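You operate a simulated robot arm through the tools that you are given. There is no shell and no other tool. Be economical: measure what you need, move in short steps, check, and stop when the job is done.

Carry out the task below with a simulated two-armed robot. There is one attempt and no reset: what you move stays moved.

## Task
Drain the sample dyer and lift its basket out onto the lot cart.
Fine: it is locked off and tried, keep it so; drain it empty first, shut the valve, latch the lid after. The bath is at 40 C.

It is judged by the outcome, as a careful person would: the job done as asked, and still so three seconds after it is handed in. It fails if anything else is knocked over, pushed out of place, dropped, spilled or broken. A push-on lid holds only when it is set on centred and level and pressed home; a screw cap is set on level and turned clockwise until tight.

## Robot
Two 7-joint arms with two-finger parallel grippers on one trunk, on a base that drives. Base frame: it is fixed to the floor where the robot stands at the start and does not move with it; the origin is under the middle of the robot, x ahead of it, y to its left, z up. Readings come in m, degrees, newtons and seconds.
The left shoulder is at the start at [0.07, 0.163, 1.27], the right one opposite. With the tool pointing down near the work surface each hand reaches from about 0.1 to 0.82 m from the robot's upright axis, wherever it stands, measured 20 degrees to its own side. Places, roughly: blue dyer direction selector [0.4, -4.5, 1.2]; blue dyer dosing valve [-0.2, -3.4, 0.8]; blue dyer jog button [0.4, -4.5, 1.3]; blue dyer latch [0, -4, 1]; blue dyer run button [0.3, -4.4, 1.3]; blue dyer speed selector [0.4, -4.5, 1]; blue dyer stop button [0.4, -4.5, 1.3]; blue dyer switch [0.4, -4.5, 0.9]; blue dyer switch lock [0.4, -4.5, 0.8]; green dyer direction selector [-0.8, -2.7, 1.2]; green dyer dosing valve [-1.1, -1, 1]; green dyer jog button [-0.8, -2.8, 1.3]; green dyer latch [-1.2, -2.2, 1]; green dyer run button [-0.9, -2.7, 1.3]; green dyer speed selector [-0.8, -2.7, 1]; green dyer stop button [-0.8, -2.7, 1.3]. Payload 3.43 kg a hand.
Tool frame (each hand has its own): the origin (TCP) lies between the finger pads and is the grasp point; the fingertips stand 0.034 m ahead of it; z points along the fingers, y is the line along which they close. The gripper opens to 0.128 m. The fingers are 0.024 m wide and 0.012 m thick; the gripper's body (0.048 by 0.13 m) begins 0.096 m behind the TCP.
Orientation is told as [roll, pitch, yaw] about the base's x, y, z axes, in that order, counted from this pose: with the fingers straight down and closing along the base's y, the tool's x points along the base's -x, its y along +y and its z along -z.

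## Interface
- The arms move only by the tool servo_tool. It takes "left_steps", "right_steps" or both (then of equal length, played together; a hand with none holds still); each is a list of rows, each an object of numbers (a shift or turn left out is 0, a gripper value left out holds the last): "wx", "wy", "wz": the turn, a rotation vector about the tool's x, y, z in rad; "dx", "dy", "dz": the shift along the tool's x, y, z in m; "claw": the closure in counts, from 0 (fully open) to 255 (shut). In form: [{"wx": .., "wy": .., "wz": .., "dx": .., "dy": .., "dz": .., "claw": ..}, ...]. A call has 1 to 20 rows; each row shifts and turns the commanded pose from where the row before left it, along the tool's axes as they then stand. Rows are played at 5 a second. More than 0.05 m and 8.6 degrees between two rows, or a gripper value outside its range, and nothing of the call is played. Where a pose cannot be reached the arm comes as near as it can. A force on the tool above 90 N (or 10 N above the force at the start of the call, whichever is more), or a blocked arm, ends the call early, and 0.2 s more pass. The fingers move at their own pace (about 0.153 m/s each) and stop on an object; they squeeze with about 38 N. The grip force told is the motor's: it shows also when the fingers shut on nothing. Time passes only in rows, and 0.2 s behind the last, so rows that do not move let the fingers close. It gives the time, the measured TCP pose, the force on the tool (base axes), the opening and the grip force at its end, in the units of the frame above (readings bear some noise), with the torque about the TCP (base axes, N m) and any sound that the robot's microphone picked up.
- Cameras (640 x 400 px; columns grow to the right, rows downward): "scene" is now at [0.1255, -0.047, 1.5325]; the picture's right is [-0.57, -0.82, 0.00], its down [-0.34, 0.24, -0.91] and it looks along [0.74, -0.52, -0.42] (base axes); focal length 214 px, centre (320, 200). "left" rides on the left gripper at [0.076, 0.011, -0.16] in its tool frame; the picture's right is [-0.15, 0.99, 0.00], its down [-0.88, -0.13, -0.46] and it looks along [-0.45, -0.07, 0.89] (tool axes); focal length 234 px, centre (320, 200). "right" rides on the right gripper at [0.076, -0.011, -0.16] in its tool frame; the picture's right is [0.15, 0.99, 0.00], its down [-0.88, 0.13, -0.46] and it looks along [-0.45, 0.07, 0.89] (tool axes); focal length 234 px, centre (320, 200). There is no depth. A picture from a camera that has moved, and an enlarged one, comes with that camera's place and axes in the base frame and with its lens. The place of the scene camera against the robot may be out by one fixed shift of up to 0.025 m in any direction.
- grab_frame(camera): a new picture of that camera. The clock stands still meanwhile.
- raise_lower(by): slides the trunk up (or, below 0, down) by that many m; the arms and the scene camera ride with it, the base frame stays. It gives what a move gives, with no picture.
- roll_base(legs): drives the robot by 1 to 6 legs, each [ahead, left, turn to the left] in m, m and degrees, along the robot's own axes; the way and the turn of a leg run together, so that a leg with both is an arc; at most 1.5 m and 180 degrees a leg. The arms and the cameras ride along, it lands a little off, and it stops where it bumps. It gives what a move gives.
- aim_head(pan, tilt): turns the head with the scene camera to pan (to the left, within 86 degrees either way) and tilt (down, from -29 to 69), counted from straight ahead of the robot. It gives what a move gives.
- close_up(camera, box): a new picture of the part [left, top, right, bottom] of that camera's present view, enlarged. The clock stands still meanwhile.
- hand_in(): hands the job in; it is judged then, once.

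Go step by step. Nothing tells you exact positions but the pictures and the camera data: compare them with the known pose of the tool, close in by small moves and look again before you grip or let go. The budget is 120 turns and 92 pictures, counting those below and the enlarged ones. Unless the task says otherwise, let go and move clear before handing in, and close with one line.

The tools are called by a JSON object that holds its "fn" and its "kwargs". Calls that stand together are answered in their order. servo_tool: Moves the arms, as the interface text tells. Its arguments: {"type":"object","properties":{"left_steps":{"type":"array","items":{"type":"object","properties":{"wx":{"type":"number"},"wy":{"type":"number"},"wz":{"type":"number"},"dx":{"type":"number"},"dy":{"type":"number"},"dz":{"type":"number"},"claw":{"type":"number"}}}},"right_steps":{"type":"array","items":{"type":"object","properties":{"wx":{"type":"number"},"wy":{"type":"number"},"wz":{"type":"number"},"dx":{"type":"number"},"dy":{"type":"number"},"dz":{"type":"number"},"claw":{"type":"number"}}}}},"required":[]} The other tools are called the same way: raise_lower (by) slides the trunk up or down; roll_base (legs) drives the base; aim_head (pan, tilt) turns the head that bears the scene camera; grab_frame (camera) takes a picture; close_up (camera, box) takes an enlarged picture of a part of a camera's view; hand_in () hands the job in.

At the start:

```text
time_s: 0.0
left_tool_pos: [0.441, 0.0081, 1.4786]
left_tool_rot: [-0.1, 0.0, 0.2]
left_contact_force: [0.6, -0.2, 0.0]
left_ft_torque: [-0.01, -0.02, 0.0]
left_width: 0.1282
left_grasp_force: 0.1
right_tool_pos: [0.3759, -0.362, 1.5031]
right_tool_rot: [-0.1, 0.0, -0.1]
right_contact_force: [0.3, -0.5, 0.0]
right_ft_torque: [0.0, 0.01, -0.02]
right_width: 0.1281
right_grasp_force: 0.0
trunk travel left (down, up): [-0.75, 0.19]
robot x, y, heading: [0.0003, -0.0002, 0.1]
head pan, tilt: [-35.1, 24.9]
```

scene: 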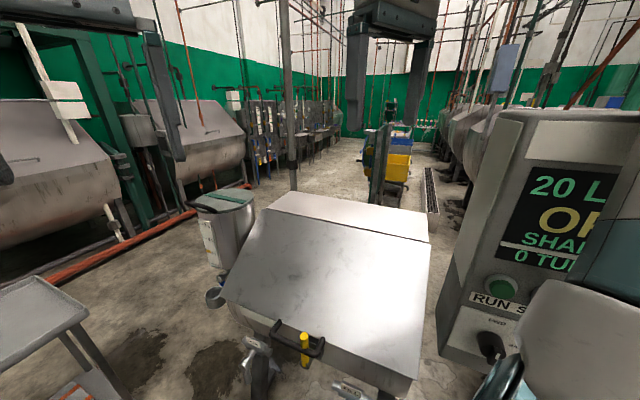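
right: 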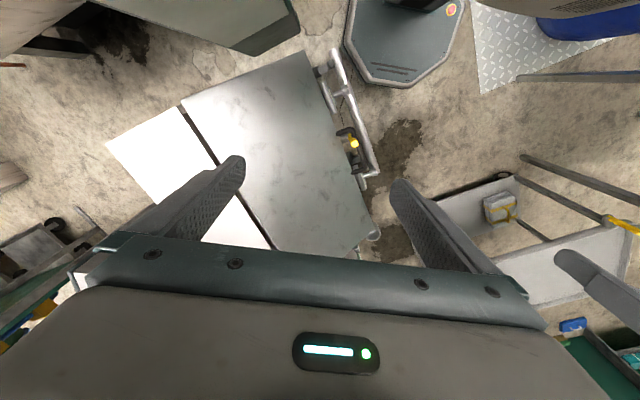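
left: 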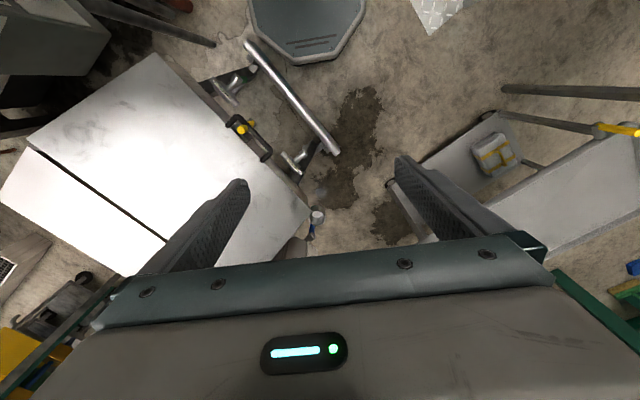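

I see a small stainless dyer ahead-right with a yellow latch on its lid, a panel to its right and a cart to the left. I'll take more looks first.

{"fn": "close_up", "kwargs": {"camera": "scene", "box": [180, 180, 440, 400]}}

{"fn": "close_up", "kwargs": {"camera": "scene", "box": [430, 100, 640, 400]}}

{"fn": "aim_head", "kwargs": {"pan": -20, "tilt": 55}}

{"fn": "grab_frame", "kwargs": {"camera": "scene"}}

```text
1.82 times, centred on (310, 290) of scene
camera zoom: at [0.1255, -0.047, 1.5325], right [-0.57, -0.82, 0.0], down [-0.34, 0.24, -0.91], along [0.74, -0.52, -0.42], focal length 390 px, centre (338, 36)
```

zoom: 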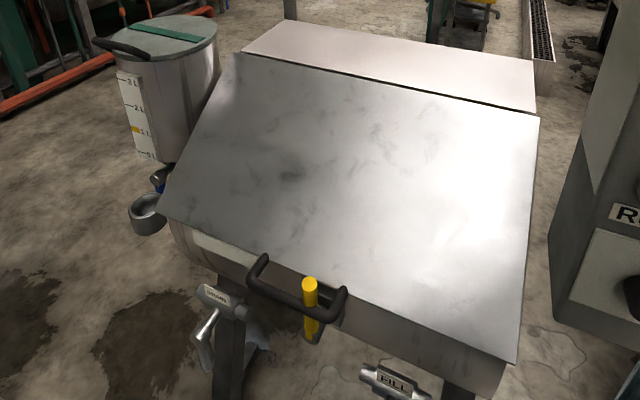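

```text
1.33 times, centred on (535, 250) of scene
camera zoom: at [0.1255, -0.047, 1.5325], right [-0.57, -0.82, 0.0], down [-0.34, 0.24, -0.91], along [0.74, -0.52, -0.42], focal length 286 px, centre (33, 133)
```

zoom: 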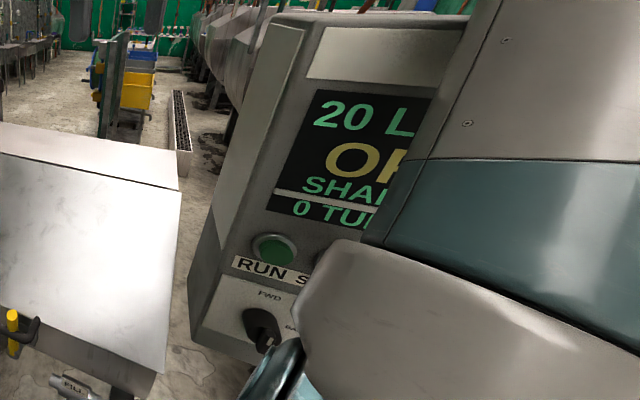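

```text
time_s: 0.9
left_tool_pos: [0.4404, 0.0084, 1.4785]
left_tool_rot: [-0.1, 0.0, 0.2]
left_contact_force: [0.0, 0.1, 0.5]
left_ft_torque: [-0.02, 0.0, 0.0]
left_width: 0.1281
left_grasp_force: 0.0
right_tool_pos: [0.3759, -0.3625, 1.5047]
right_tool_rot: [0.0, 0.0, 0.0]
right_contact_force: [0.9, -0.2, 0.1]
right_ft_torque: [-0.02, 0.02, 0.01]
right_width: 0.1279
right_grasp_force: 0.1
trunk travel left (down, up): [-0.75, 0.19]
robot x, y, heading: [-0.0, -0.0012, 0.1]
head pan, tilt: [-20.0, 55.0]
```

```text
86 pictures are left
camera scene: at [0.1178, -0.0187, 1.4883], right [-0.34, -0.94, 0.0], down [-0.77, 0.28, -0.57], along [0.54, -0.2, -0.82], focal length 214 px, centre (320, 200)
```

scene: 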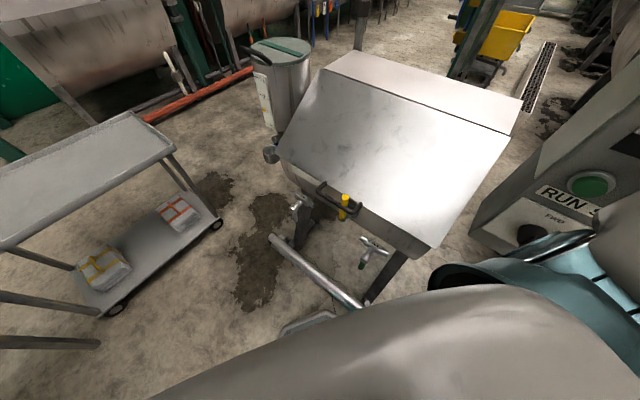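

The sample dyer stands ahead-right, with the drain valve at its left front and fill at right. A two-shelf cart is on the left; I look at both sides now.

{"fn": "aim_head", "kwargs": {"pan": 35, "tilt": 40}}

{"fn": "grab_frame", "kwargs": {"camera": "scene"}}

{"fn": "aim_head", "kwargs": {"pan": -75, "tilt": 20}}

{"fn": "grab_frame", "kwargs": {"camera": "scene"}}

```text
time_s: 2.2
left_tool_pos: [0.4417, 0.008, 1.4785]
left_tool_rot: [-0.1, 0.1, 0.1]
left_contact_force: [-0.6, 0.5, 0.4]
left_ft_torque: [0.01, -0.01, 0.01]
left_width: 0.1281
left_grasp_force: 0.0
right_tool_pos: [0.3751, -0.3616, 1.5049]
right_tool_rot: [0.0, 0.0, -0.1]
right_contact_force: [0.6, -1.1, 0.1]
right_ft_torque: [-0.03, -0.01, -0.03]
right_width: 0.1281
right_grasp_force: 0.2
trunk travel left (down, up): [-0.75, 0.19]
robot x, y, heading: [-0.0005, 0.0031, 0.1]
head pan, tilt: [35.0, 40.0]
```

```text
85 pictures are left
camera scene: at [0.1197, 0.0547, 1.5089], right [0.57, -0.82, 0.0], down [-0.53, -0.37, -0.77], along [0.63, 0.44, -0.64], focal length 214 px, centre (320, 200)
```

scene: 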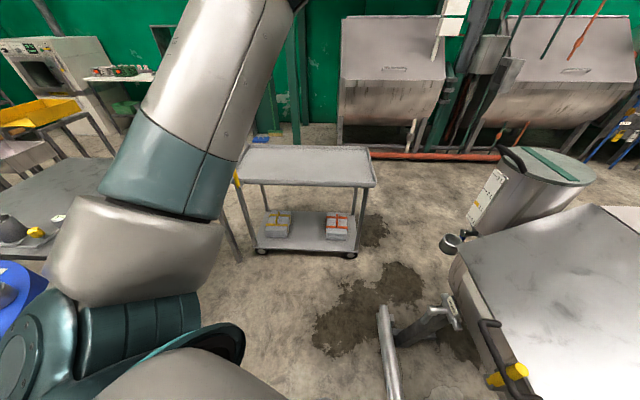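

```text
time_s: 4.1
left_tool_pos: [0.4417, 0.0082, 1.4785]
left_tool_rot: [-0.1, 0.0, 0.1]
left_contact_force: [0.3, 0.3, -0.3]
left_ft_torque: [0.0, 0.0, -0.01]
left_width: 0.128
left_grasp_force: 0.1
right_tool_pos: [0.3747, -0.3618, 1.5037]
right_tool_rot: [0.1, -0.1, -0.1]
right_contact_force: [0.5, 1.0, 0.1]
right_ft_torque: [0.01, -0.02, -0.01]
right_width: 0.1281
right_grasp_force: 0.1
trunk travel left (down, up): [-0.75, 0.19]
robot x, y, heading: [0.0005, -0.0018, -0.0]
head pan, tilt: [-75.0, 20.0]
```

```text
84 pictures are left
camera scene: at [0.0742, -0.084, 1.5403], right [-0.97, -0.26, 0.0], down [-0.09, 0.33, -0.94], along [0.24, -0.91, -0.34], focal length 214 px, centre (320, 200)
```

scene: 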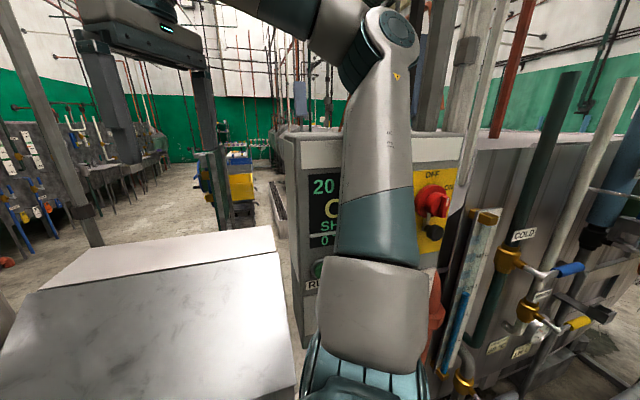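

Latch triangulates to about (0.45, -0.22, 0.95), and the dyer's front faces back-left, so I should stand squarely in front, heading about -49°. I shift left, then turn, then look.

{"fn": "roll_base", "kwargs": {"legs": [[0, 0.2, 0], [0, 0, -48]]}}

{"fn": "aim_head", "kwargs": {"pan": 0, "tilt": 55}}

{"fn": "grab_frame", "kwargs": {"camera": "scene"}}

{"fn": "grab_frame", "kwargs": {"camera": "left"}}

{"fn": "grab_frame", "kwargs": {"camera": "right"}}

```text
time_s: 7.8
left_tool_pos: [0.3013, -0.1231, 1.4775]
left_tool_rot: [-0.2, 0.0, -47.8]
left_contact_force: [-0.4, 0.2, 0.5]
left_ft_torque: [0.0, -0.02, 0.02]
left_width: 0.128
left_grasp_force: 0.0
right_tool_pos: [-0.0166, -0.3199, 1.504]
right_tool_rot: [0.0, 0.0, -47.9]
right_contact_force: [-0.4, 0.0, -0.1]
right_ft_torque: [-0.01, 0.01, -0.01]
right_width: 0.128
right_grasp_force: 0.1
trunk travel left (down, up): [-0.75, 0.19]
robot x, y, heading: [0.0005, 0.2007, -47.5]
head pan, tilt: [-75.0, 20.0]
```

```text
time_s: 9.3
left_tool_pos: [0.3013, -0.1223, 1.4774]
left_tool_rot: [-0.1, 0.0, -47.8]
left_contact_force: [0.1, -0.3, 0.3]
left_ft_torque: [-0.02, -0.02, -0.04]
left_width: 0.1284
left_grasp_force: 0.1
right_tool_pos: [-0.0171, -0.3212, 1.5041]
right_tool_rot: [0.0, 0.0, -48.0]
right_contact_force: [-0.3, -0.1, 0.0]
right_ft_torque: [-0.04, -0.02, 0.02]
right_width: 0.128
right_grasp_force: 0.0
trunk travel left (down, up): [-0.75, 0.19]
robot x, y, heading: [-0.0012, 0.1995, -47.9]
head pan, tilt: [0.0, 55.0]
```

```text
83 pictures are left
camera scene: at [0.0816, 0.1152, 1.4883], right [-0.74, -0.67, 0.0], down [-0.55, 0.61, -0.57], along [0.38, -0.43, -0.82], focal length 214 px, centre (320, 200)
```

scene: 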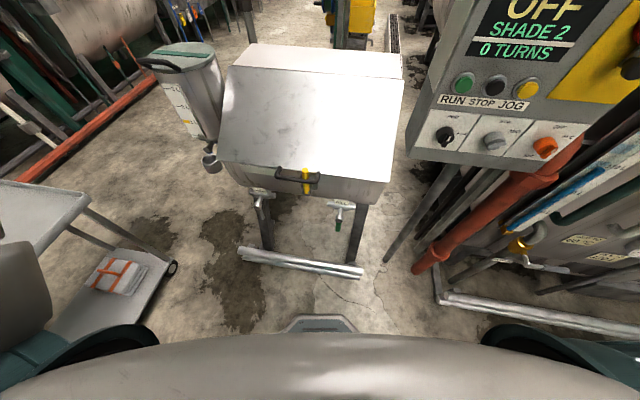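

```text
82 pictures are left
camera left: at [0.2597, -0.059, 1.6372], right [0.83, 0.56, 0.0], down [0.5, -0.74, 0.46], along [0.25, -0.38, -0.89], focal length 234 px, centre (320, 200)
```

left: 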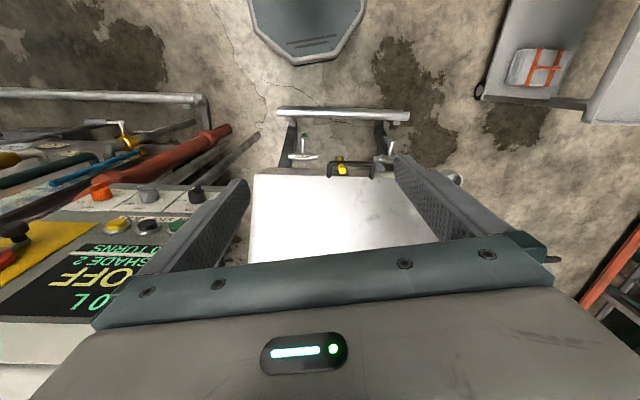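

```text
81 pictures are left
camera right: at [-0.0764, -0.2725, 1.6646], right [0.64, 0.77, 0.0], down [0.69, -0.57, 0.46], along [0.35, -0.29, -0.89], focal length 234 px, centre (320, 200)
```

right: 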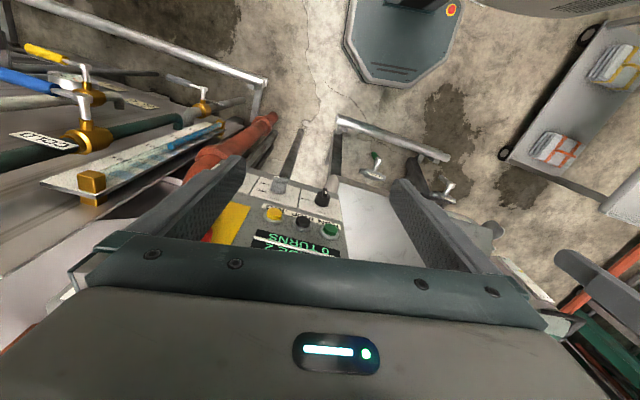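

Now I face the dyer squarely: latch in the middle, drain left, fill right, panel shows OFF. I zoom on the front fittings.

{"fn": "close_up", "kwargs": {"camera": "scene", "box": [225, 150, 385, 250]}}

{"fn": "close_up", "kwargs": {"camera": "left", "box": [250, 90, 490, 240]}}

{"fn": "close_up", "kwargs": {"camera": "right", "box": [300, 100, 500, 225]}}

{"fn": "aim_head", "kwargs": {"pan": -30, "tilt": 25}}

{"fn": "grab_frame", "kwargs": {"camera": "scene"}}

```text
4.00 times, centred on (305, 200) of scene
camera zoom: at [0.0816, 0.1152, 1.4883], right [-0.74, -0.67, 0.0], down [-0.55, 0.61, -0.57], along [0.38, -0.43, -0.82], focal length 858 px, centre (380, 200)
```

zoom: 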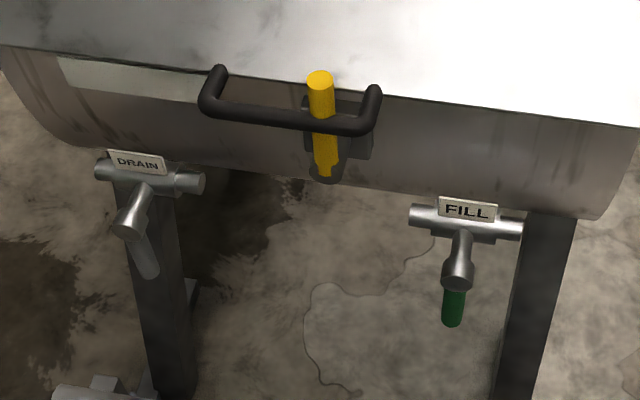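

```text
2.67 times, centred on (370, 165) of left
camera zoom: at [0.2597, -0.059, 1.6372], right [0.83, 0.56, 0.0], down [0.5, -0.74, 0.46], along [0.25, -0.38, -0.89], focal length 624 px, centre (187, 293)
```

zoom: 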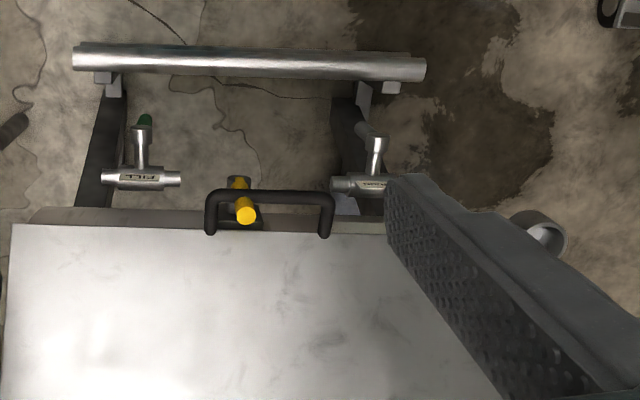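

```text
3.20 times, centred on (400, 162) of right
camera zoom: at [-0.0764, -0.2725, 1.6646], right [0.64, 0.77, 0.0], down [0.69, -0.57, 0.46], along [0.35, -0.29, -0.89], focal length 749 px, centre (64, 320)
```

zoom: 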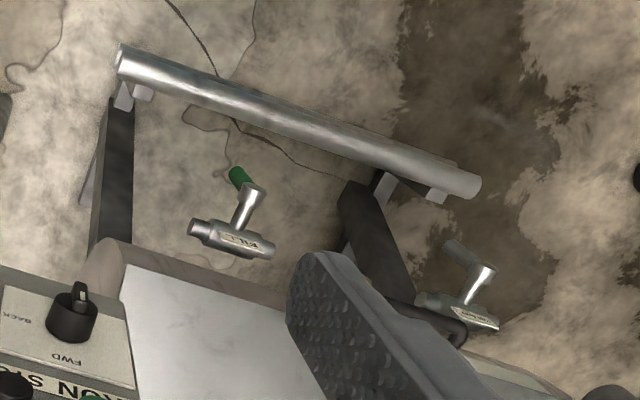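

```text
time_s: 10.3
left_tool_pos: [0.3012, -0.1224, 1.4771]
left_tool_rot: [-0.1, 0.0, -47.8]
left_contact_force: [-0.5, 0.6, 0.0]
left_ft_torque: [-0.01, -0.02, 0.01]
left_width: 0.1282
left_grasp_force: 0.1
right_tool_pos: [-0.0172, -0.3213, 1.5035]
right_tool_rot: [-0.1, 0.1, -48.0]
right_contact_force: [-0.4, 0.3, 1.0]
right_ft_torque: [0.01, -0.01, -0.04]
right_width: 0.1282
right_grasp_force: 0.0
trunk travel left (down, up): [-0.75, 0.19]
robot x, y, heading: [-0.0008, 0.2009, -48.0]
head pan, tilt: [-30.0, 25.0]
```

```text
77 pictures are left
camera scene: at [0.0527, 0.0788, 1.5322], right [-0.98, -0.21, 0.0], down [-0.09, 0.41, -0.91], along [0.19, -0.89, -0.42], focal length 214 px, centre (320, 200)
```

scene: 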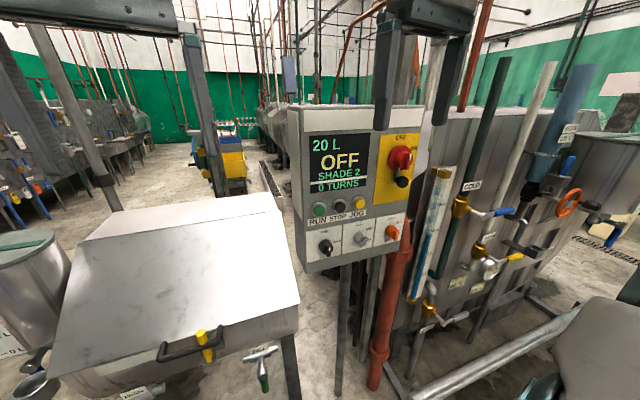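

Drain valve stem end triangulates to (ahead 0.617, left 0.261, z 0.716) in the robot frame, with its lever hanging down; display says 20 L. I bring the left hand down in front of it.

{"fn": "servo_tool", "kwargs": {"left_steps": [{"dy": 0.045, "dz": 0.0}, {"dy": 0.045}, {"dy": 0.045}, {"dy": 0.045, "dz": 0.02}, {"dy": 0.045, "dz": 0.02}, {"dy": 0.045, "dz": 0.02}, {"dz": 0.048}, {"dz": 0.048}, {"dz": 0.048}, {"dz": 0.048}, {"dz": 0.048}, {"dz": 0.048}, {"dz": 0.048}, {"dz": 0.048}, {"dz": 0.048}]}}

{"fn": "aim_head", "kwargs": {"pan": 10, "tilt": 55}}

{"fn": "grab_frame", "kwargs": {"camera": "scene"}}

{"fn": "grab_frame", "kwargs": {"camera": "left"}}

```text
time_s: 13.5
left_tool_pos: [0.5006, 0.0596, 0.985]
left_tool_rot: [-0.2, 0.0, -47.8]
left_contact_force: [-0.3, -0.4, 0.2]
left_ft_torque: [0.03, -0.01, -0.01]
left_width: 0.1281
left_grasp_force: 0.1
right_tool_pos: [-0.0153, -0.3202, 1.5046]
right_tool_rot: [0.0, 0.1, -47.9]
right_contact_force: [0.0, 0.5, 0.3]
right_ft_torque: [-0.02, -0.01, 0.0]
right_width: 0.1279
right_grasp_force: 0.0
trunk travel left (down, up): [-0.75, 0.19]
robot x, y, heading: [0.0002, 0.1998, -47.9]
head pan, tilt: [-30.0, 25.0]
```

```text
time_s: 14.5
left_tool_pos: [0.5004, 0.058, 0.9866]
left_tool_rot: [-0.1, 0.0, -47.8]
left_contact_force: [0.1, 0.4, -0.5]
left_ft_torque: [0.01, 0.01, -0.01]
left_width: 0.1281
left_grasp_force: 0.0
right_tool_pos: [-0.0162, -0.3209, 1.5056]
right_tool_rot: [0.0, 0.0, -48.0]
right_contact_force: [0.2, -1.2, -0.9]
right_ft_torque: [-0.03, -0.01, 0.01]
right_width: 0.128
right_grasp_force: 0.0
trunk travel left (down, up): [-0.75, 0.19]
robot x, y, heading: [0.001, 0.2017, -47.8]
head pan, tilt: [10.0, 55.0]
```

```text
76 pictures are left
camera scene: at [0.0903, 0.1246, 1.4883], right [-0.62, -0.79, 0.0], down [-0.65, 0.5, -0.57], along [0.45, -0.35, -0.82], focal length 214 px, centre (320, 200)
```

scene: 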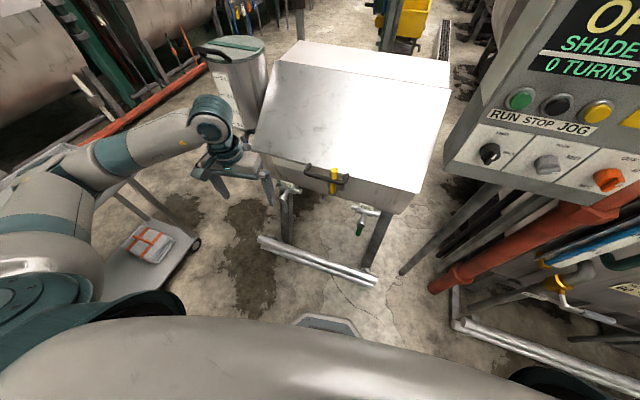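

```text
75 pictures are left
camera left: at [0.4585, 0.1221, 1.1457], right [0.83, 0.56, 0.0], down [0.5, -0.74, 0.46], along [0.25, -0.38, -0.89], focal length 234 px, centre (320, 200)
```

left: 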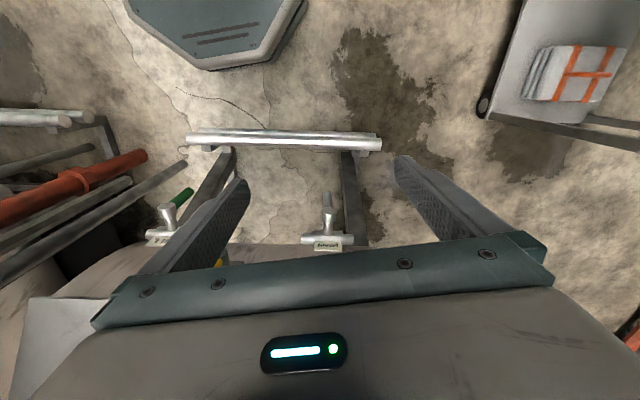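

The lever hangs at left 0.266, ahead ~0.636, z 0.57–0.70. I lower the left hand while pitching it to point forward, stopping short.

{"fn": "servo_tool", "kwargs": {"left_steps": [{"wy": -0.1309, "dx": -0.005, "dz": 0.0317}, {"wy": -0.1309, "dx": -0.0008, "dz": 0.0321}, {"wy": -0.1309, "dx": 0.0034, "dz": 0.0319}, {"wy": -0.1309, "dx": 0.0075, "dz": 0.0312}, {"wy": -0.1309, "dx": 0.0116, "dz": 0.03}, {"wy": -0.1309, "dx": 0.0153, "dz": 0.0281}, {"wy": -0.1309, "dx": 0.0189, "dz": 0.0259}, {"wy": -0.1309, "dx": 0.0221, "dz": 0.0233}, {"wy": -0.1309, "dx": 0.025, "dz": 0.0202}, {"wy": -0.1309, "dx": 0.0274, "dz": 0.0167}, {"wy": -0.1309, "dx": 0.0293, "dz": 0.013}, {"wy": -0.1309, "dx": 0.0307, "dz": 0.0091}]}}

{"fn": "grab_frame", "kwargs": {"camera": "left"}}

{"fn": "grab_frame", "kwargs": {"camera": "scene"}}

```text
time_s: 17.1
left_tool_pos: [0.503, 0.0607, 0.8399]
left_tool_rot: [-6.0, -34.3, -46.7]
left_contact_force: [0.3, 0.0, -0.3]
left_ft_torque: [0.02, -0.01, 0.0]
left_width: 0.1279
left_grasp_force: 0.0
left hand out of reach, approached as far as the arm can: row 5, 6, 7, 8, 9, 10, 11, 12
right_tool_pos: [-0.0166, -0.3216, 1.5045]
right_tool_rot: [0.0, 0.0, -48.0]
right_contact_force: [0.5, -0.7, -0.1]
right_ft_torque: [0.01, 0.01, -0.02]
right_width: 0.128
right_grasp_force: 0.0
trunk travel left (down, up): [-0.75, 0.19]
robot x, y, heading: [0.002, 0.1997, -47.9]
head pan, tilt: [10.0, 55.0]
```

```text
74 pictures are left
camera left: at [0.4196, 0.1909, 0.9271], right [0.84, 0.54, 0.0], down [0.26, -0.39, 0.88], along [0.48, -0.74, -0.47], focal length 234 px, centre (320, 200)
```

left: 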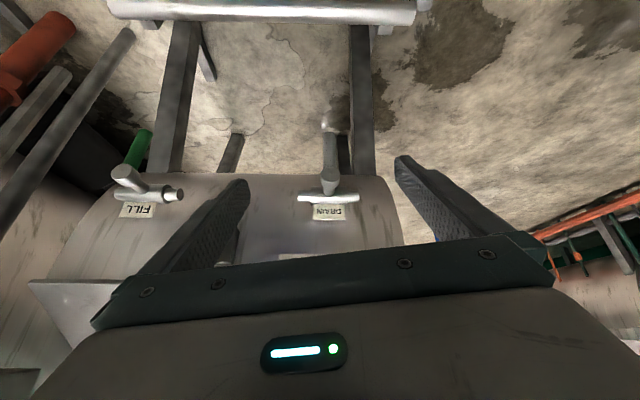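

```text
73 pictures are left
camera scene: at [0.0902, 0.1244, 1.4883], right [-0.62, -0.79, 0.0], down [-0.65, 0.5, -0.57], along [0.45, -0.35, -0.82], focal length 214 px, centre (320, 200)
```

scene: 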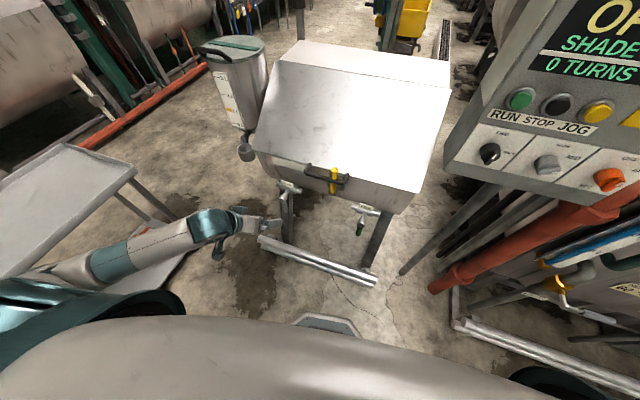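

The wrist runs out of travel from this shoulder height, so I tuck the right hand inward (clear of the panel) and lower the trunk by 0.2 m.

{"fn": "servo_tool", "kwargs": {"right_steps": [{"dy": 0.045, "dx": 0.01}, {"dy": 0.045, "dx": 0.01}, {"dy": 0.045, "dx": 0.01}, {"dy": 0.045, "dx": 0.01}, {}]}}

{"fn": "raise_lower", "kwargs": {"by": -0.2}}

{"fn": "servo_tool", "kwargs": {"left_steps": [{"dx": -0.04, "dz": -0.02}, {"dx": -0.04, "dz": -0.02}, {"wy": -0.1}, {"wy": -0.1}, {"wy": -0.1}, {"wy": -0.1}]}}

```text
time_s: 18.3
left_tool_pos: [0.5025, 0.0611, 0.8414]
left_tool_rot: [-6.0, -34.3, -46.6]
left_contact_force: [0.6, -0.5, 0.7]
left_ft_torque: [-0.01, 0.01, 0.03]
left_width: 0.1281
left_grasp_force: 0.0
right_tool_pos: [0.0895, -0.1714, 1.5057]
right_tool_rot: [0.1, -0.1, -48.0]
right_contact_force: [-0.2, -0.1, -0.1]
right_ft_torque: [0.01, -0.05, 0.02]
right_width: 0.128
right_grasp_force: 0.2
trunk travel left (down, up): [-0.75, 0.19]
robot x, y, heading: [0.0021, 0.1996, -48.0]
head pan, tilt: [10.0, 55.0]
```

```text
time_s: 20.5
left_tool_pos: [0.5017, 0.0619, 0.6404]
left_tool_rot: [-6.0, -34.2, -46.8]
left_contact_force: [-0.1, -0.4, -0.2]
left_ft_torque: [0.0, -0.03, 0.04]
left_width: 0.1279
left_grasp_force: 0.1
right_tool_pos: [0.0899, -0.1708, 1.306]
right_tool_rot: [0.0, 0.0, -48.0]
right_contact_force: [-0.5, -0.6, -0.2]
right_ft_torque: [0.03, 0.01, -0.01]
right_width: 0.128
right_grasp_force: 0.0
trunk travel left (down, up): [-0.55, 0.39]
robot x, y, heading: [0.001, 0.1987, -47.8]
head pan, tilt: [10.0, 55.0]
```

```text
time_s: 21.9
left_tool_pos: [0.5401, 0.0277, 0.7286]
left_tool_rot: [-9.1, -56.8, -42.7]
left_contact_force: [-0.8, -1.7, 0.4]
left_ft_torque: [0.04, -0.09, 0.15]
left_width: 0.1281
left_grasp_force: 0.0
left hand out of reach, approached as far as the arm can: row 5, 6
right_tool_pos: [0.091, -0.172, 1.305]
right_tool_rot: [0.0, 0.0, -48.0]
right_contact_force: [0.1, -0.4, -0.6]
right_ft_torque: [0.02, 0.04, 0.01]
right_width: 0.1282
right_grasp_force: 0.1
trunk travel left (down, up): [-0.55, 0.39]
robot x, y, heading: [0.0025, 0.2015, -47.9]
head pan, tilt: [10.0, 55.0]
```

Better. Lower trunk a further 0.18 m and keep levelling the left hand.

{"fn": "raise_lower", "kwargs": {"by": -0.18}}

{"fn": "servo_tool", "kwargs": {"left_steps": [{"dx": -0.03, "wy": -0.1}, {"dx": -0.03, "wy": -0.1}, {"wy": -0.1}, {"wy": -0.1}, {"wy": -0.1}, {"wy": -0.08}]}}

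{"fn": "grab_frame", "kwargs": {"camera": "left"}}

```text
time_s: 23.9
left_tool_pos: [0.5401, 0.0272, 0.5498]
left_tool_rot: [-9.7, -57.0, -42.3]
left_contact_force: [0.7, 0.5, -0.8]
left_ft_torque: [-0.01, -0.01, 0.0]
left_width: 0.1278
left_grasp_force: 0.0
right_tool_pos: [0.0897, -0.1706, 1.1267]
right_tool_rot: [0.0, 0.0, -48.0]
right_contact_force: [-1.3, 0.1, 0.0]
right_ft_torque: [0.01, 0.04, -0.03]
right_width: 0.1277
right_grasp_force: 0.0
trunk travel left (down, up): [-0.37, 0.57]
robot x, y, heading: [0.0014, 0.2003, -47.9]
head pan, tilt: [10.0, 55.0]
```

```text
time_s: 25.3
left_tool_pos: [0.5896, 0.0363, 0.6099]
left_tool_rot: [-96.9, -84.5, 46.0]
left_contact_force: [0.1, -0.2, -0.6]
left_ft_torque: [-0.01, -0.02, 0.0]
left_width: 0.1281
left_grasp_force: 0.1
left hand out of reach, approached as far as the arm can: row 3, 4, 5, 6
right_tool_pos: [0.0894, -0.17, 1.1272]
right_tool_rot: [0.0, 0.0, -48.0]
right_contact_force: [0.4, 0.4, -0.3]
right_ft_torque: [-0.01, -0.01, -0.02]
right_width: 0.128
right_grasp_force: 0.0
trunk travel left (down, up): [-0.37, 0.57]
robot x, y, heading: [-0.001, 0.2016, -47.9]
head pan, tilt: [10.0, 55.0]
```

```text
72 pictures are left
camera left: at [0.4932, 0.1611, 0.5312], right [0.77, 0.63, 0.05], down [-0.33, 0.33, 0.88], along [0.54, -0.7, 0.47], focal length 234 px, centre (320, 200)
```

left: 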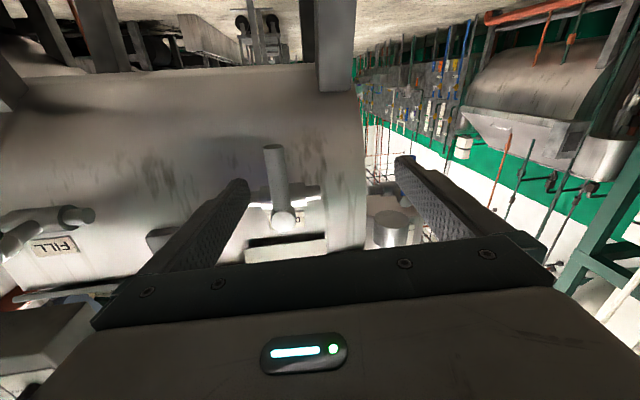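

Hand is level, and the lever is seen at left 0.267, z 0.61–0.70, just left of the picture's centre. I centre on it and correct the roll, then look.

{"fn": "servo_tool", "kwargs": {"left_steps": [{"dy": -0.028, "dx": -0.014, "wz": 0.049}, {"dy": -0.028, "dx": -0.014, "wz": 0.049}, {"dz": 0.03}, {"dz": 0.03}, {}]}}

{"fn": "grab_frame", "kwargs": {"camera": "left"}}

```text
time_s: 26.5
left_tool_pos: [0.6367, 0.0099, 0.6659]
left_tool_rot: [165.3, -89.5, 143.8]
left_contact_force: [1.3, 1.0, -0.2]
left_ft_torque: [-0.01, 0.02, 0.0]
left_width: 0.1283
left_grasp_force: 0.0
left hand out of reach, approached as far as the arm can: row 1, 2, 3, 4
right_tool_pos: [0.0911, -0.1709, 1.1274]
right_tool_rot: [-0.1, 0.1, -48.0]
right_contact_force: [0.2, -0.2, -0.2]
right_ft_torque: [-0.02, 0.0, 0.03]
right_width: 0.128
right_grasp_force: 0.1
trunk travel left (down, up): [-0.37, 0.57]
robot x, y, heading: [0.0015, 0.1996, -47.5]
head pan, tilt: [10.0, 55.0]
```

```text
71 pictures are left
camera left: at [0.5464, 0.1407, 0.5878], right [0.77, 0.63, 0.15], down [-0.39, 0.28, 0.88], along [0.51, -0.73, 0.46], focal length 234 px, centre (320, 200)
```

left: 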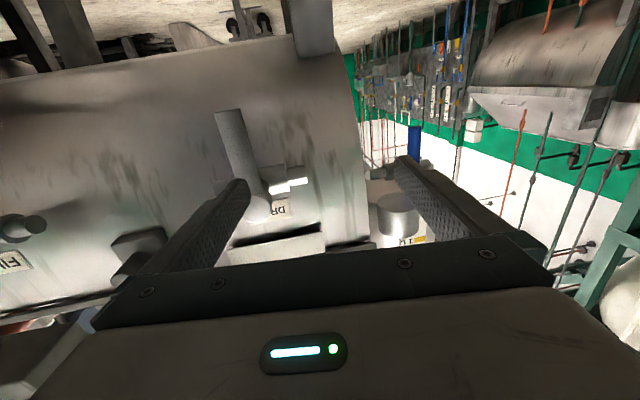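

The wrist can't come that far in, so I'll use the closed fingers as a poker instead, and shift the base 0.12 m to the right so the hand lands just right of the lever.

{"fn": "servo_tool", "kwargs": {"left_steps": [{"dz": -0.03, "claw": 255}, {"dz": -0.01}, {"dx": 0.02}, {}]}}

{"fn": "roll_base", "kwargs": {"legs": [[0, -0.12, 0]]}}

{"fn": "grab_frame", "kwargs": {"camera": "left"}}

```text
time_s: 27.5
left_tool_pos: [0.6134, 0.0428, 0.646]
left_tool_rot: [161.1, -89.5, 148.2]
left_contact_force: [-0.3, -0.7, -0.4]
left_ft_torque: [-0.01, 0.03, 0.01]
left_width: 0.0
left_grasp_force: 32.8
right_tool_pos: [0.0903, -0.1714, 1.1258]
right_tool_rot: [0.0, 0.0, -48.0]
right_contact_force: [0.0, 0.2, -0.4]
right_ft_torque: [0.0, 0.01, -0.02]
right_width: 0.1278
right_grasp_force: 0.0
trunk travel left (down, up): [-0.37, 0.57]
robot x, y, heading: [-0.0028, 0.2006, -48.0]
head pan, tilt: [10.0, 55.0]
```

```text
time_s: 28.8
left_tool_pos: [0.5242, -0.0365, 0.647]
left_tool_rot: [153.2, -89.4, 156.2]
left_contact_force: [-0.1, -0.4, 0.2]
left_ft_torque: [0.0, 0.03, -0.01]
left_width: 0.0001
left_grasp_force: 32.9
right_tool_pos: [0.0008, -0.2527, 1.1256]
right_tool_rot: [0.2, 0.0, -48.0]
right_contact_force: [0.3, 0.1, 0.4]
right_ft_torque: [0.05, -0.04, -0.01]
right_width: 0.128
right_grasp_force: 0.0
trunk travel left (down, up): [-0.37, 0.57]
robot x, y, heading: [-0.0892, 0.1201, -48.0]
head pan, tilt: [10.0, 55.0]
```

```text
70 pictures are left
camera left: at [0.4323, 0.0921, 0.5683], right [0.76, 0.63, 0.15], down [-0.4, 0.27, 0.88], along [0.51, -0.73, 0.46], focal length 234 px, centre (320, 200)
```

left: 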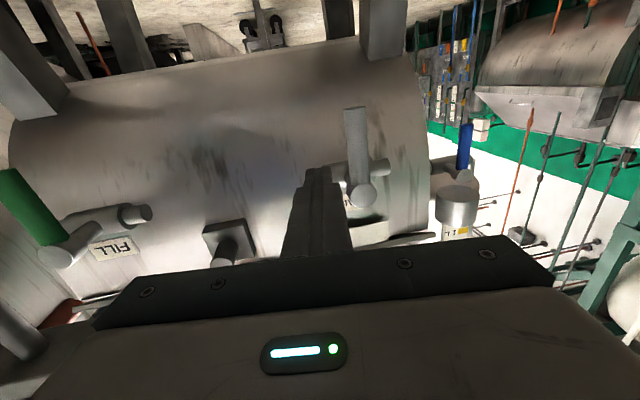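

Stem at left 0.269, z 0.697; the closed fingers sit just right of the lever. I advance and push the lever leftward along its arc in small steps.

{"fn": "servo_tool", "kwargs": {"left_steps": [{"dz": 0.04, "dx": 0.006}, {"dz": 0.03, "dx": 0.006}, {"dz": 0.024}, {"dy": 0.015, "dx": 0.003}, {"dy": 0.018, "dx": 0.003}, {"dy": 0.018, "dx": 0.002}]}}

{"fn": "grab_frame", "kwargs": {"camera": "left"}}

```text
time_s: 30.0
left_tool_pos: [0.5993, -0.096, 0.6362]
left_tool_rot: [-152.1, -88.5, 99.0]
left_contact_force: [-25.7, -8.0, 10.8]
left_ft_torque: [0.07, -0.4, -0.09]
left_width: 0.0
left_grasp_force: 32.9
left hand out of reach, approached as far as the arm can: row 1, 2, 3
right_tool_pos: [-0.0024, -0.2518, 1.1268]
right_tool_rot: [0.0, 0.0, -48.4]
right_contact_force: [-0.4, 1.0, 1.1]
right_ft_torque: [-0.04, 0.07, 0.03]
right_width: 0.1282
right_grasp_force: 0.0
trunk travel left (down, up): [-0.37, 0.57]
robot x, y, heading: [-0.0924, 0.1205, -48.5]
head pan, tilt: [10.0, 55.0]
stopped in row 6 (left hand): the force on the tool passed its limit (the readings are from after the stop); the commanded pose is now the measured one
```

```text
69 pictures are left
camera left: at [0.5129, 0.0363, 0.5556], right [0.79, 0.6, 0.14], down [-0.38, 0.31, 0.87], along [0.48, -0.74, 0.47], focal length 234 px, centre (320, 200)
```

left: 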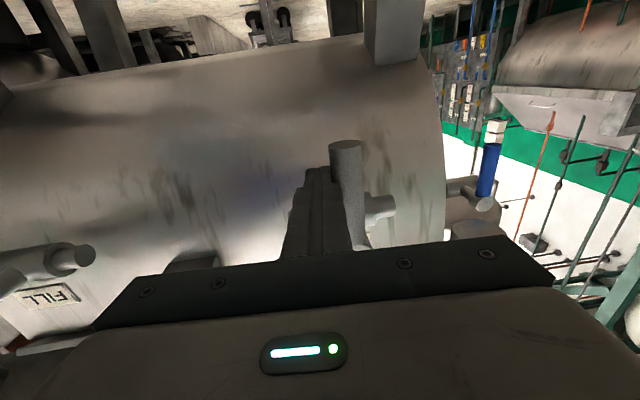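

The lever did not give leftward (force rose to the limit), so the valve presumably swings to the right. I retract, shift the base a bit right, and set the fingers on the lever's left side.

{"fn": "servo_tool", "kwargs": {"left_steps": [{"dy": -0.01}, {"dz": -0.04}, {"dz": -0.05}, {}]}}

{"fn": "roll_base", "kwargs": {"legs": [[0, -0.06, 0.5]]}}

{"fn": "servo_tool", "kwargs": {"left_steps": [{"dy": 0.045}, {"dy": 0.045}, {"dy": 0.04}, {}]}}

{"fn": "grab_frame", "kwargs": {"camera": "left"}}

```text
time_s: 31.0
left_tool_pos: [0.5399, -0.0278, 0.6313]
left_tool_rot: [-142.1, -89.2, 89.6]
left_contact_force: [-1.1, 0.1, 0.7]
left_ft_torque: [0.0, 0.0, -0.02]
left_width: 0.0
left_grasp_force: 33.0
right_tool_pos: [-0.0017, -0.2531, 1.1262]
right_tool_rot: [0.1, -0.1, -48.3]
right_contact_force: [0.1, -1.2, -0.1]
right_ft_torque: [0.02, -0.03, -0.02]
right_width: 0.128
right_grasp_force: 0.0
trunk travel left (down, up): [-0.37, 0.57]
robot x, y, heading: [-0.0912, 0.1185, -48.3]
head pan, tilt: [10.0, 55.0]
```

```text
time_s: 32.0
left_tool_pos: [0.4976, -0.0622, 0.6325]
left_tool_rot: [-147.1, -89.2, 95.1]
left_contact_force: [0.0, -0.6, -0.7]
left_ft_torque: [0.0, 0.0, 0.0]
left_width: 0.0001
left_grasp_force: 33.2
right_tool_pos: [-0.0444, -0.2926, 1.1251]
right_tool_rot: [0.1, 0.0, -47.9]
right_contact_force: [-0.4, 0.4, 0.2]
right_ft_torque: [0.01, -0.04, -0.02]
right_width: 0.1278
right_grasp_force: 0.0
trunk travel left (down, up): [-0.37, 0.57]
robot x, y, heading: [-0.1338, 0.0797, -47.7]
head pan, tilt: [10.0, 55.0]
```

```text
time_s: 33.0
left_tool_pos: [0.5998, 0.0169, 0.631]
left_tool_rot: [-141.4, -89.2, 89.4]
left_contact_force: [0.3, -0.2, 0.4]
left_ft_torque: [-0.01, -0.02, 0.0]
left_width: 0.0
left_grasp_force: 33.1
right_tool_pos: [-0.0434, -0.2926, 1.1267]
right_tool_rot: [0.2, 0.1, -47.9]
right_contact_force: [-0.3, 0.3, 0.2]
right_ft_torque: [0.01, -0.01, 0.04]
right_width: 0.1281
right_grasp_force: 0.0
trunk travel left (down, up): [-0.37, 0.57]
robot x, y, heading: [-0.1334, 0.0826, -47.8]
head pan, tilt: [10.0, 55.0]
```

```text
68 pictures are left
camera left: at [0.5113, 0.1485, 0.5518], right [0.78, 0.61, 0.14], down [-0.38, 0.29, 0.88], along [0.5, -0.74, 0.46], focal length 234 px, centre (320, 200)
```

left: 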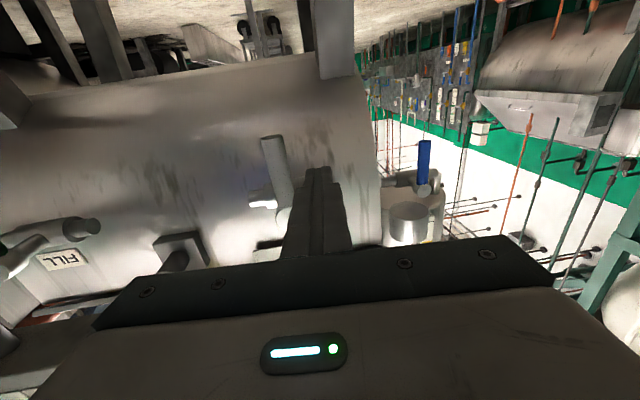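

Fingers now sit to the lever's left. I advance and push right.

{"fn": "servo_tool", "kwargs": {"left_steps": [{"dz": 0.045}, {"dz": 0.04}, {"dy": -0.018}, {"dy": -0.015}, {"dy": -0.012, "dx": 0.002}, {}]}}

{"fn": "grab_frame", "kwargs": {"camera": "left"}}

```text
time_s: 34.4
left_tool_pos: [0.6165, -0.0774, 0.6306]
left_tool_rot: [-140.4, -89.3, 88.4]
left_contact_force: [-0.1, 1.6, -1.0]
left_ft_torque: [-0.03, -0.01, 0.0]
left_width: 0.0001
left_grasp_force: 32.8
right_tool_pos: [-0.0433, -0.2928, 1.1271]
right_tool_rot: [0.0, 0.1, -47.7]
right_contact_force: [0.0, -0.5, -0.6]
right_ft_torque: [0.01, -0.02, 0.02]
right_width: 0.1278
right_grasp_force: 0.0
trunk travel left (down, up): [-0.37, 0.57]
robot x, y, heading: [-0.1361, 0.0784, -47.9]
head pan, tilt: [10.0, 55.0]
```

```text
67 pictures are left
camera left: at [0.5281, 0.0541, 0.5512], right [0.78, 0.61, 0.14], down [-0.38, 0.29, 0.88], along [0.5, -0.74, 0.46], focal length 234 px, centre (320, 200)
```

left: 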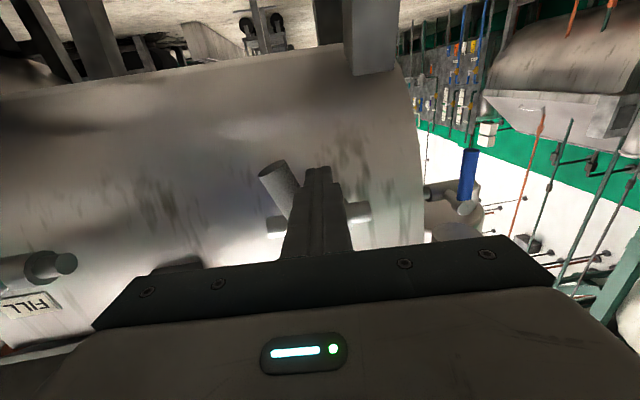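

The lever turns freely to the right. Continue around the arc to full open.

{"fn": "servo_tool", "kwargs": {"left_steps": [{"dy": -0.015, "dx": 0.002}, {"dy": -0.015, "dx": -0.004}, {"dy": -0.015, "dx": -0.007}, {"dy": -0.011, "dx": -0.012}, {"dy": -0.008, "dx": -0.015}, {"dx": -0.01}, {}]}}

{"fn": "grab_frame", "kwargs": {"camera": "left"}}

{"fn": "aim_head", "kwargs": {"pan": -20, "tilt": 20}}

{"fn": "grab_frame", "kwargs": {"camera": "scene"}}

```text
time_s: 36.0
left_tool_pos: [0.5662, -0.1158, 0.6758]
left_tool_rot: [-141.9, -89.2, 89.9]
left_contact_force: [-0.2, -0.2, -0.3]
left_ft_torque: [-0.04, -0.01, -0.02]
left_width: 0.0
left_grasp_force: 33.5
right_tool_pos: [-0.0442, -0.2924, 1.1267]
right_tool_rot: [0.1, 0.0, -47.9]
right_contact_force: [0.2, 0.2, 0.4]
right_ft_torque: [0.03, -0.01, 0.0]
right_width: 0.128
right_grasp_force: 0.1
trunk travel left (down, up): [-0.37, 0.57]
robot x, y, heading: [-0.1328, 0.0775, -47.8]
head pan, tilt: [10.0, 55.0]
```

```text
66 pictures are left
camera left: at [0.4779, 0.0152, 0.5975], right [0.78, 0.61, 0.14], down [-0.38, 0.29, 0.88], along [0.5, -0.74, 0.46], focal length 234 px, centre (320, 200)
```

left: 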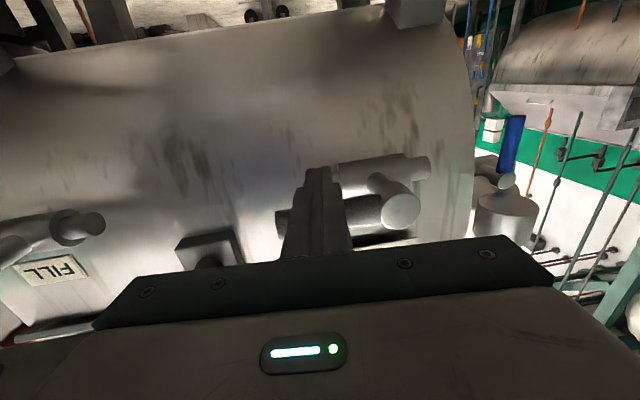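

```text
time_s: 37.0
left_tool_pos: [0.5664, -0.117, 0.676]
left_tool_rot: [-142.5, -89.2, 90.6]
left_contact_force: [0.2, 0.2, 0.4]
left_ft_torque: [-0.01, -0.01, -0.01]
left_width: 0.0
left_grasp_force: 33.0
right_tool_pos: [-0.0433, -0.2913, 1.1258]
right_tool_rot: [0.2, -0.1, -47.9]
right_contact_force: [0.5, -0.4, -0.4]
right_ft_torque: [0.0, 0.01, -0.01]
right_width: 0.1279
right_grasp_force: 0.0
trunk travel left (down, up): [-0.37, 0.57]
robot x, y, heading: [-0.135, 0.0775, -47.8]
head pan, tilt: [-20.0, 20.0]
```

```text
65 pictures are left
camera scene: at [-0.0661, -0.0379, 1.1603], right [-0.93, -0.38, 0.0], down [-0.13, 0.32, -0.94], along [0.36, -0.87, -0.34], focal length 214 px, centre (320, 200)
```

scene: 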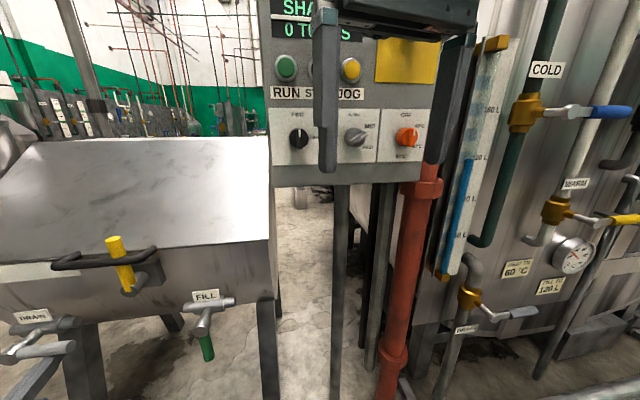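

The drain lever is now horizontal, i.e. open. I let time pass and watch the display.

{"fn": "aim_head", "kwargs": {"pan": -25, "tilt": -5}}

{"fn": "servo_tool", "kwargs": {"left_steps": [{"dx": 0.01}, {}, {}, {}, {}, {}, {}, {}, {}, {}, {}, {}, {}, {}, {}, {}, {}, {}, {}, {}]}}

{"fn": "grab_frame", "kwargs": {"camera": "scene"}}

```text
time_s: 37.9
left_tool_pos: [0.5667, -0.1149, 0.6751]
left_tool_rot: [-142.4, -89.2, 90.3]
left_contact_force: [0.1, 0.2, -0.9]
left_ft_torque: [0.0, 0.0, 0.0]
left_width: 0.0001
left_grasp_force: 33.7
right_tool_pos: [-0.0449, -0.2913, 1.1265]
right_tool_rot: [0.1, 0.0, -48.0]
right_contact_force: [0.6, 0.1, -0.5]
right_ft_torque: [0.0, 0.03, 0.01]
right_width: 0.1282
right_grasp_force: 0.0
trunk travel left (down, up): [-0.37, 0.57]
robot x, y, heading: [-0.1326, 0.0796, -48.0]
head pan, tilt: [-25.0, -5.0]
```

```text
time_s: 42.1
left_tool_pos: [0.567, -0.1143, 0.666]
left_tool_rot: [-142.6, -89.1, 90.6]
left_contact_force: [0.0, 0.3, 0.0]
left_ft_torque: [0.01, 0.01, 0.02]
left_width: 0.0
left_grasp_force: 32.9
right_tool_pos: [-0.0434, -0.2916, 1.1254]
right_tool_rot: [0.2, -0.1, -48.0]
right_contact_force: [0.9, -0.5, 0.9]
right_ft_torque: [-0.02, 0.0, -0.04]
right_width: 0.1281
right_grasp_force: 0.0
trunk travel left (down, up): [-0.37, 0.57]
robot x, y, heading: [-0.1352, 0.0735, -47.6]
head pan, tilt: [-25.0, -5.0]
```

```text
64 pictures are left
camera scene: at [-0.0754, -0.0352, 1.2004], right [-0.96, -0.3, 0.0], down [0.03, -0.08, -1.0], along [0.29, -0.95, 0.09], focal length 214 px, centre (320, 200)
```

scene: 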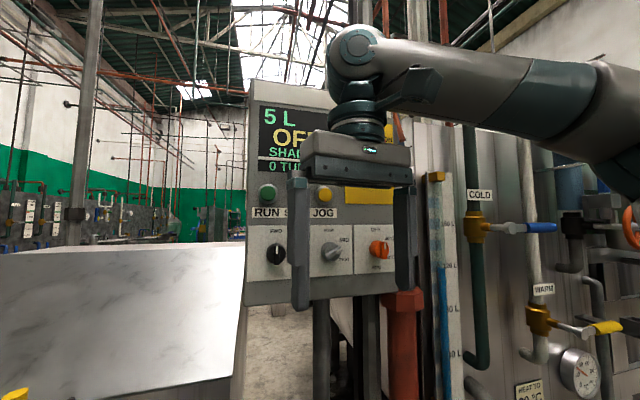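

Down to 5 L. I retract and raise the fingers above the lever while the rest drains.

{"fn": "servo_tool", "kwargs": {"left_steps": [{"dx": 0.004}, {"dz": -0.045}, {"dz": -0.045}, {"dx": -0.035}, {"dx": -0.04}, {}, {}, {}, {}, {}, {}, {}, {}, {}, {}, {}, {}, {}, {}, {}]}}

{"fn": "close_up", "kwargs": {"camera": "scene", "box": [240, 70, 400, 170]}}

{"fn": "grab_frame", "kwargs": {"camera": "left"}}

```text
time_s: 46.3
left_tool_pos: [0.5126, -0.0429, 0.7369]
left_tool_rot: [-142.7, -89.2, 90.8]
left_contact_force: [0.1, 0.2, 0.2]
left_ft_torque: [0.01, -0.01, 0.0]
left_width: 0.0
left_grasp_force: 32.8
right_tool_pos: [-0.0439, -0.2907, 1.1266]
right_tool_rot: [0.0, -0.1, -47.9]
right_contact_force: [0.3, -0.3, 0.1]
right_ft_torque: [-0.04, 0.03, 0.02]
right_width: 0.128
right_grasp_force: 0.0
trunk travel left (down, up): [-0.37, 0.57]
robot x, y, heading: [-0.1372, 0.0803, -47.9]
head pan, tilt: [-25.0, -5.0]
```

```text
4.00 times, centred on (320, 120) of scene
camera zoom: at [-0.0755, -0.0352, 1.2004], right [-0.96, -0.3, 0.0], down [0.03, -0.08, -1.0], along [0.29, -0.95, 0.09], focal length 858 px, centre (320, 520)
```

zoom: 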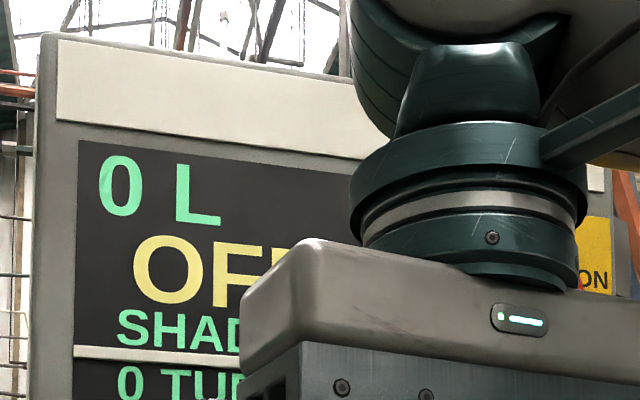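

```text
62 pictures are left
camera left: at [0.4231, 0.088, 0.6586], right [0.78, 0.61, 0.14], down [-0.38, 0.29, 0.88], along [0.5, -0.74, 0.46], focal length 234 px, centre (320, 200)
```

left: 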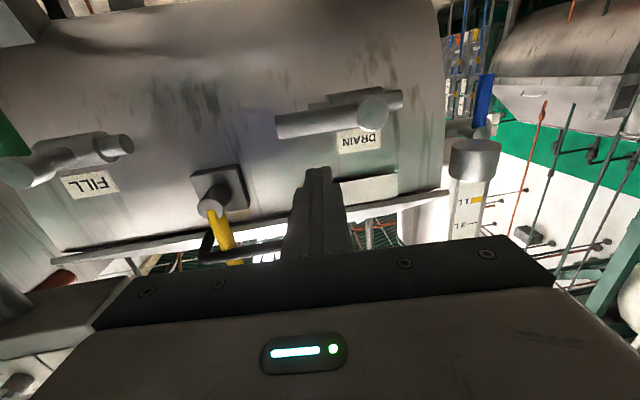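

Display reads 0 L. I go in above the lever's outer part and push it back down to closed.

{"fn": "servo_tool", "kwargs": {"left_steps": [{"dy": -0.018}, {"dz": 0.045}, {"dz": 0.04}, {"dx": 0.015}, {"dx": 0.018, "dy": -0.002}, {"dx": 0.018, "dy": 0.002}, {"dx": 0.018, "dy": 0.006}, {"dx": 0.018, "dy": 0.011}, {"dx": 0.012, "dy": 0.014}, {"dx": 0.006, "dy": 0.014}, {"dx": 0.0, "dy": 0.008}, {}]}}

{"fn": "grab_frame", "kwargs": {"camera": "left"}}

```text
time_s: 48.9
left_tool_pos: [0.5914, -0.0905, 0.6319]
left_tool_rot: [-140.3, -89.2, 88.3]
left_contact_force: [0.0, 0.4, -0.9]
left_ft_torque: [-0.02, -0.02, 0.02]
left_width: 0.0001
left_grasp_force: 33.4
right_tool_pos: [-0.0435, -0.2928, 1.1259]
right_tool_rot: [0.2, 0.0, -47.8]
right_contact_force: [-0.1, 0.1, -0.3]
right_ft_torque: [-0.02, -0.02, 0.0]
right_width: 0.1282
right_grasp_force: 0.0
trunk travel left (down, up): [-0.37, 0.57]
robot x, y, heading: [-0.1343, 0.079, -48.0]
head pan, tilt: [-25.0, -5.0]
```

```text
61 pictures are left
camera left: at [0.5021, 0.041, 0.5538], right [0.78, 0.61, 0.14], down [-0.38, 0.29, 0.88], along [0.5, -0.74, 0.46], focal length 234 px, centre (320, 200)
```

left: 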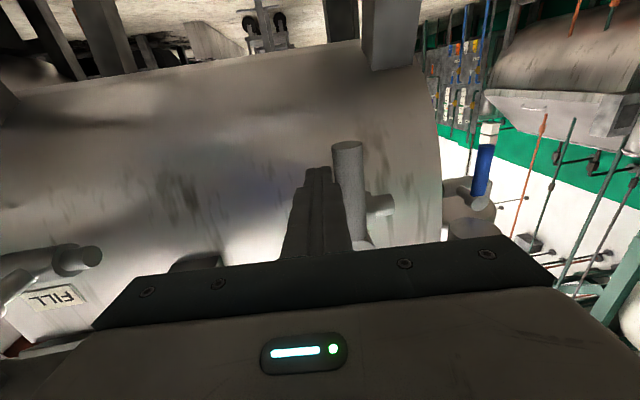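

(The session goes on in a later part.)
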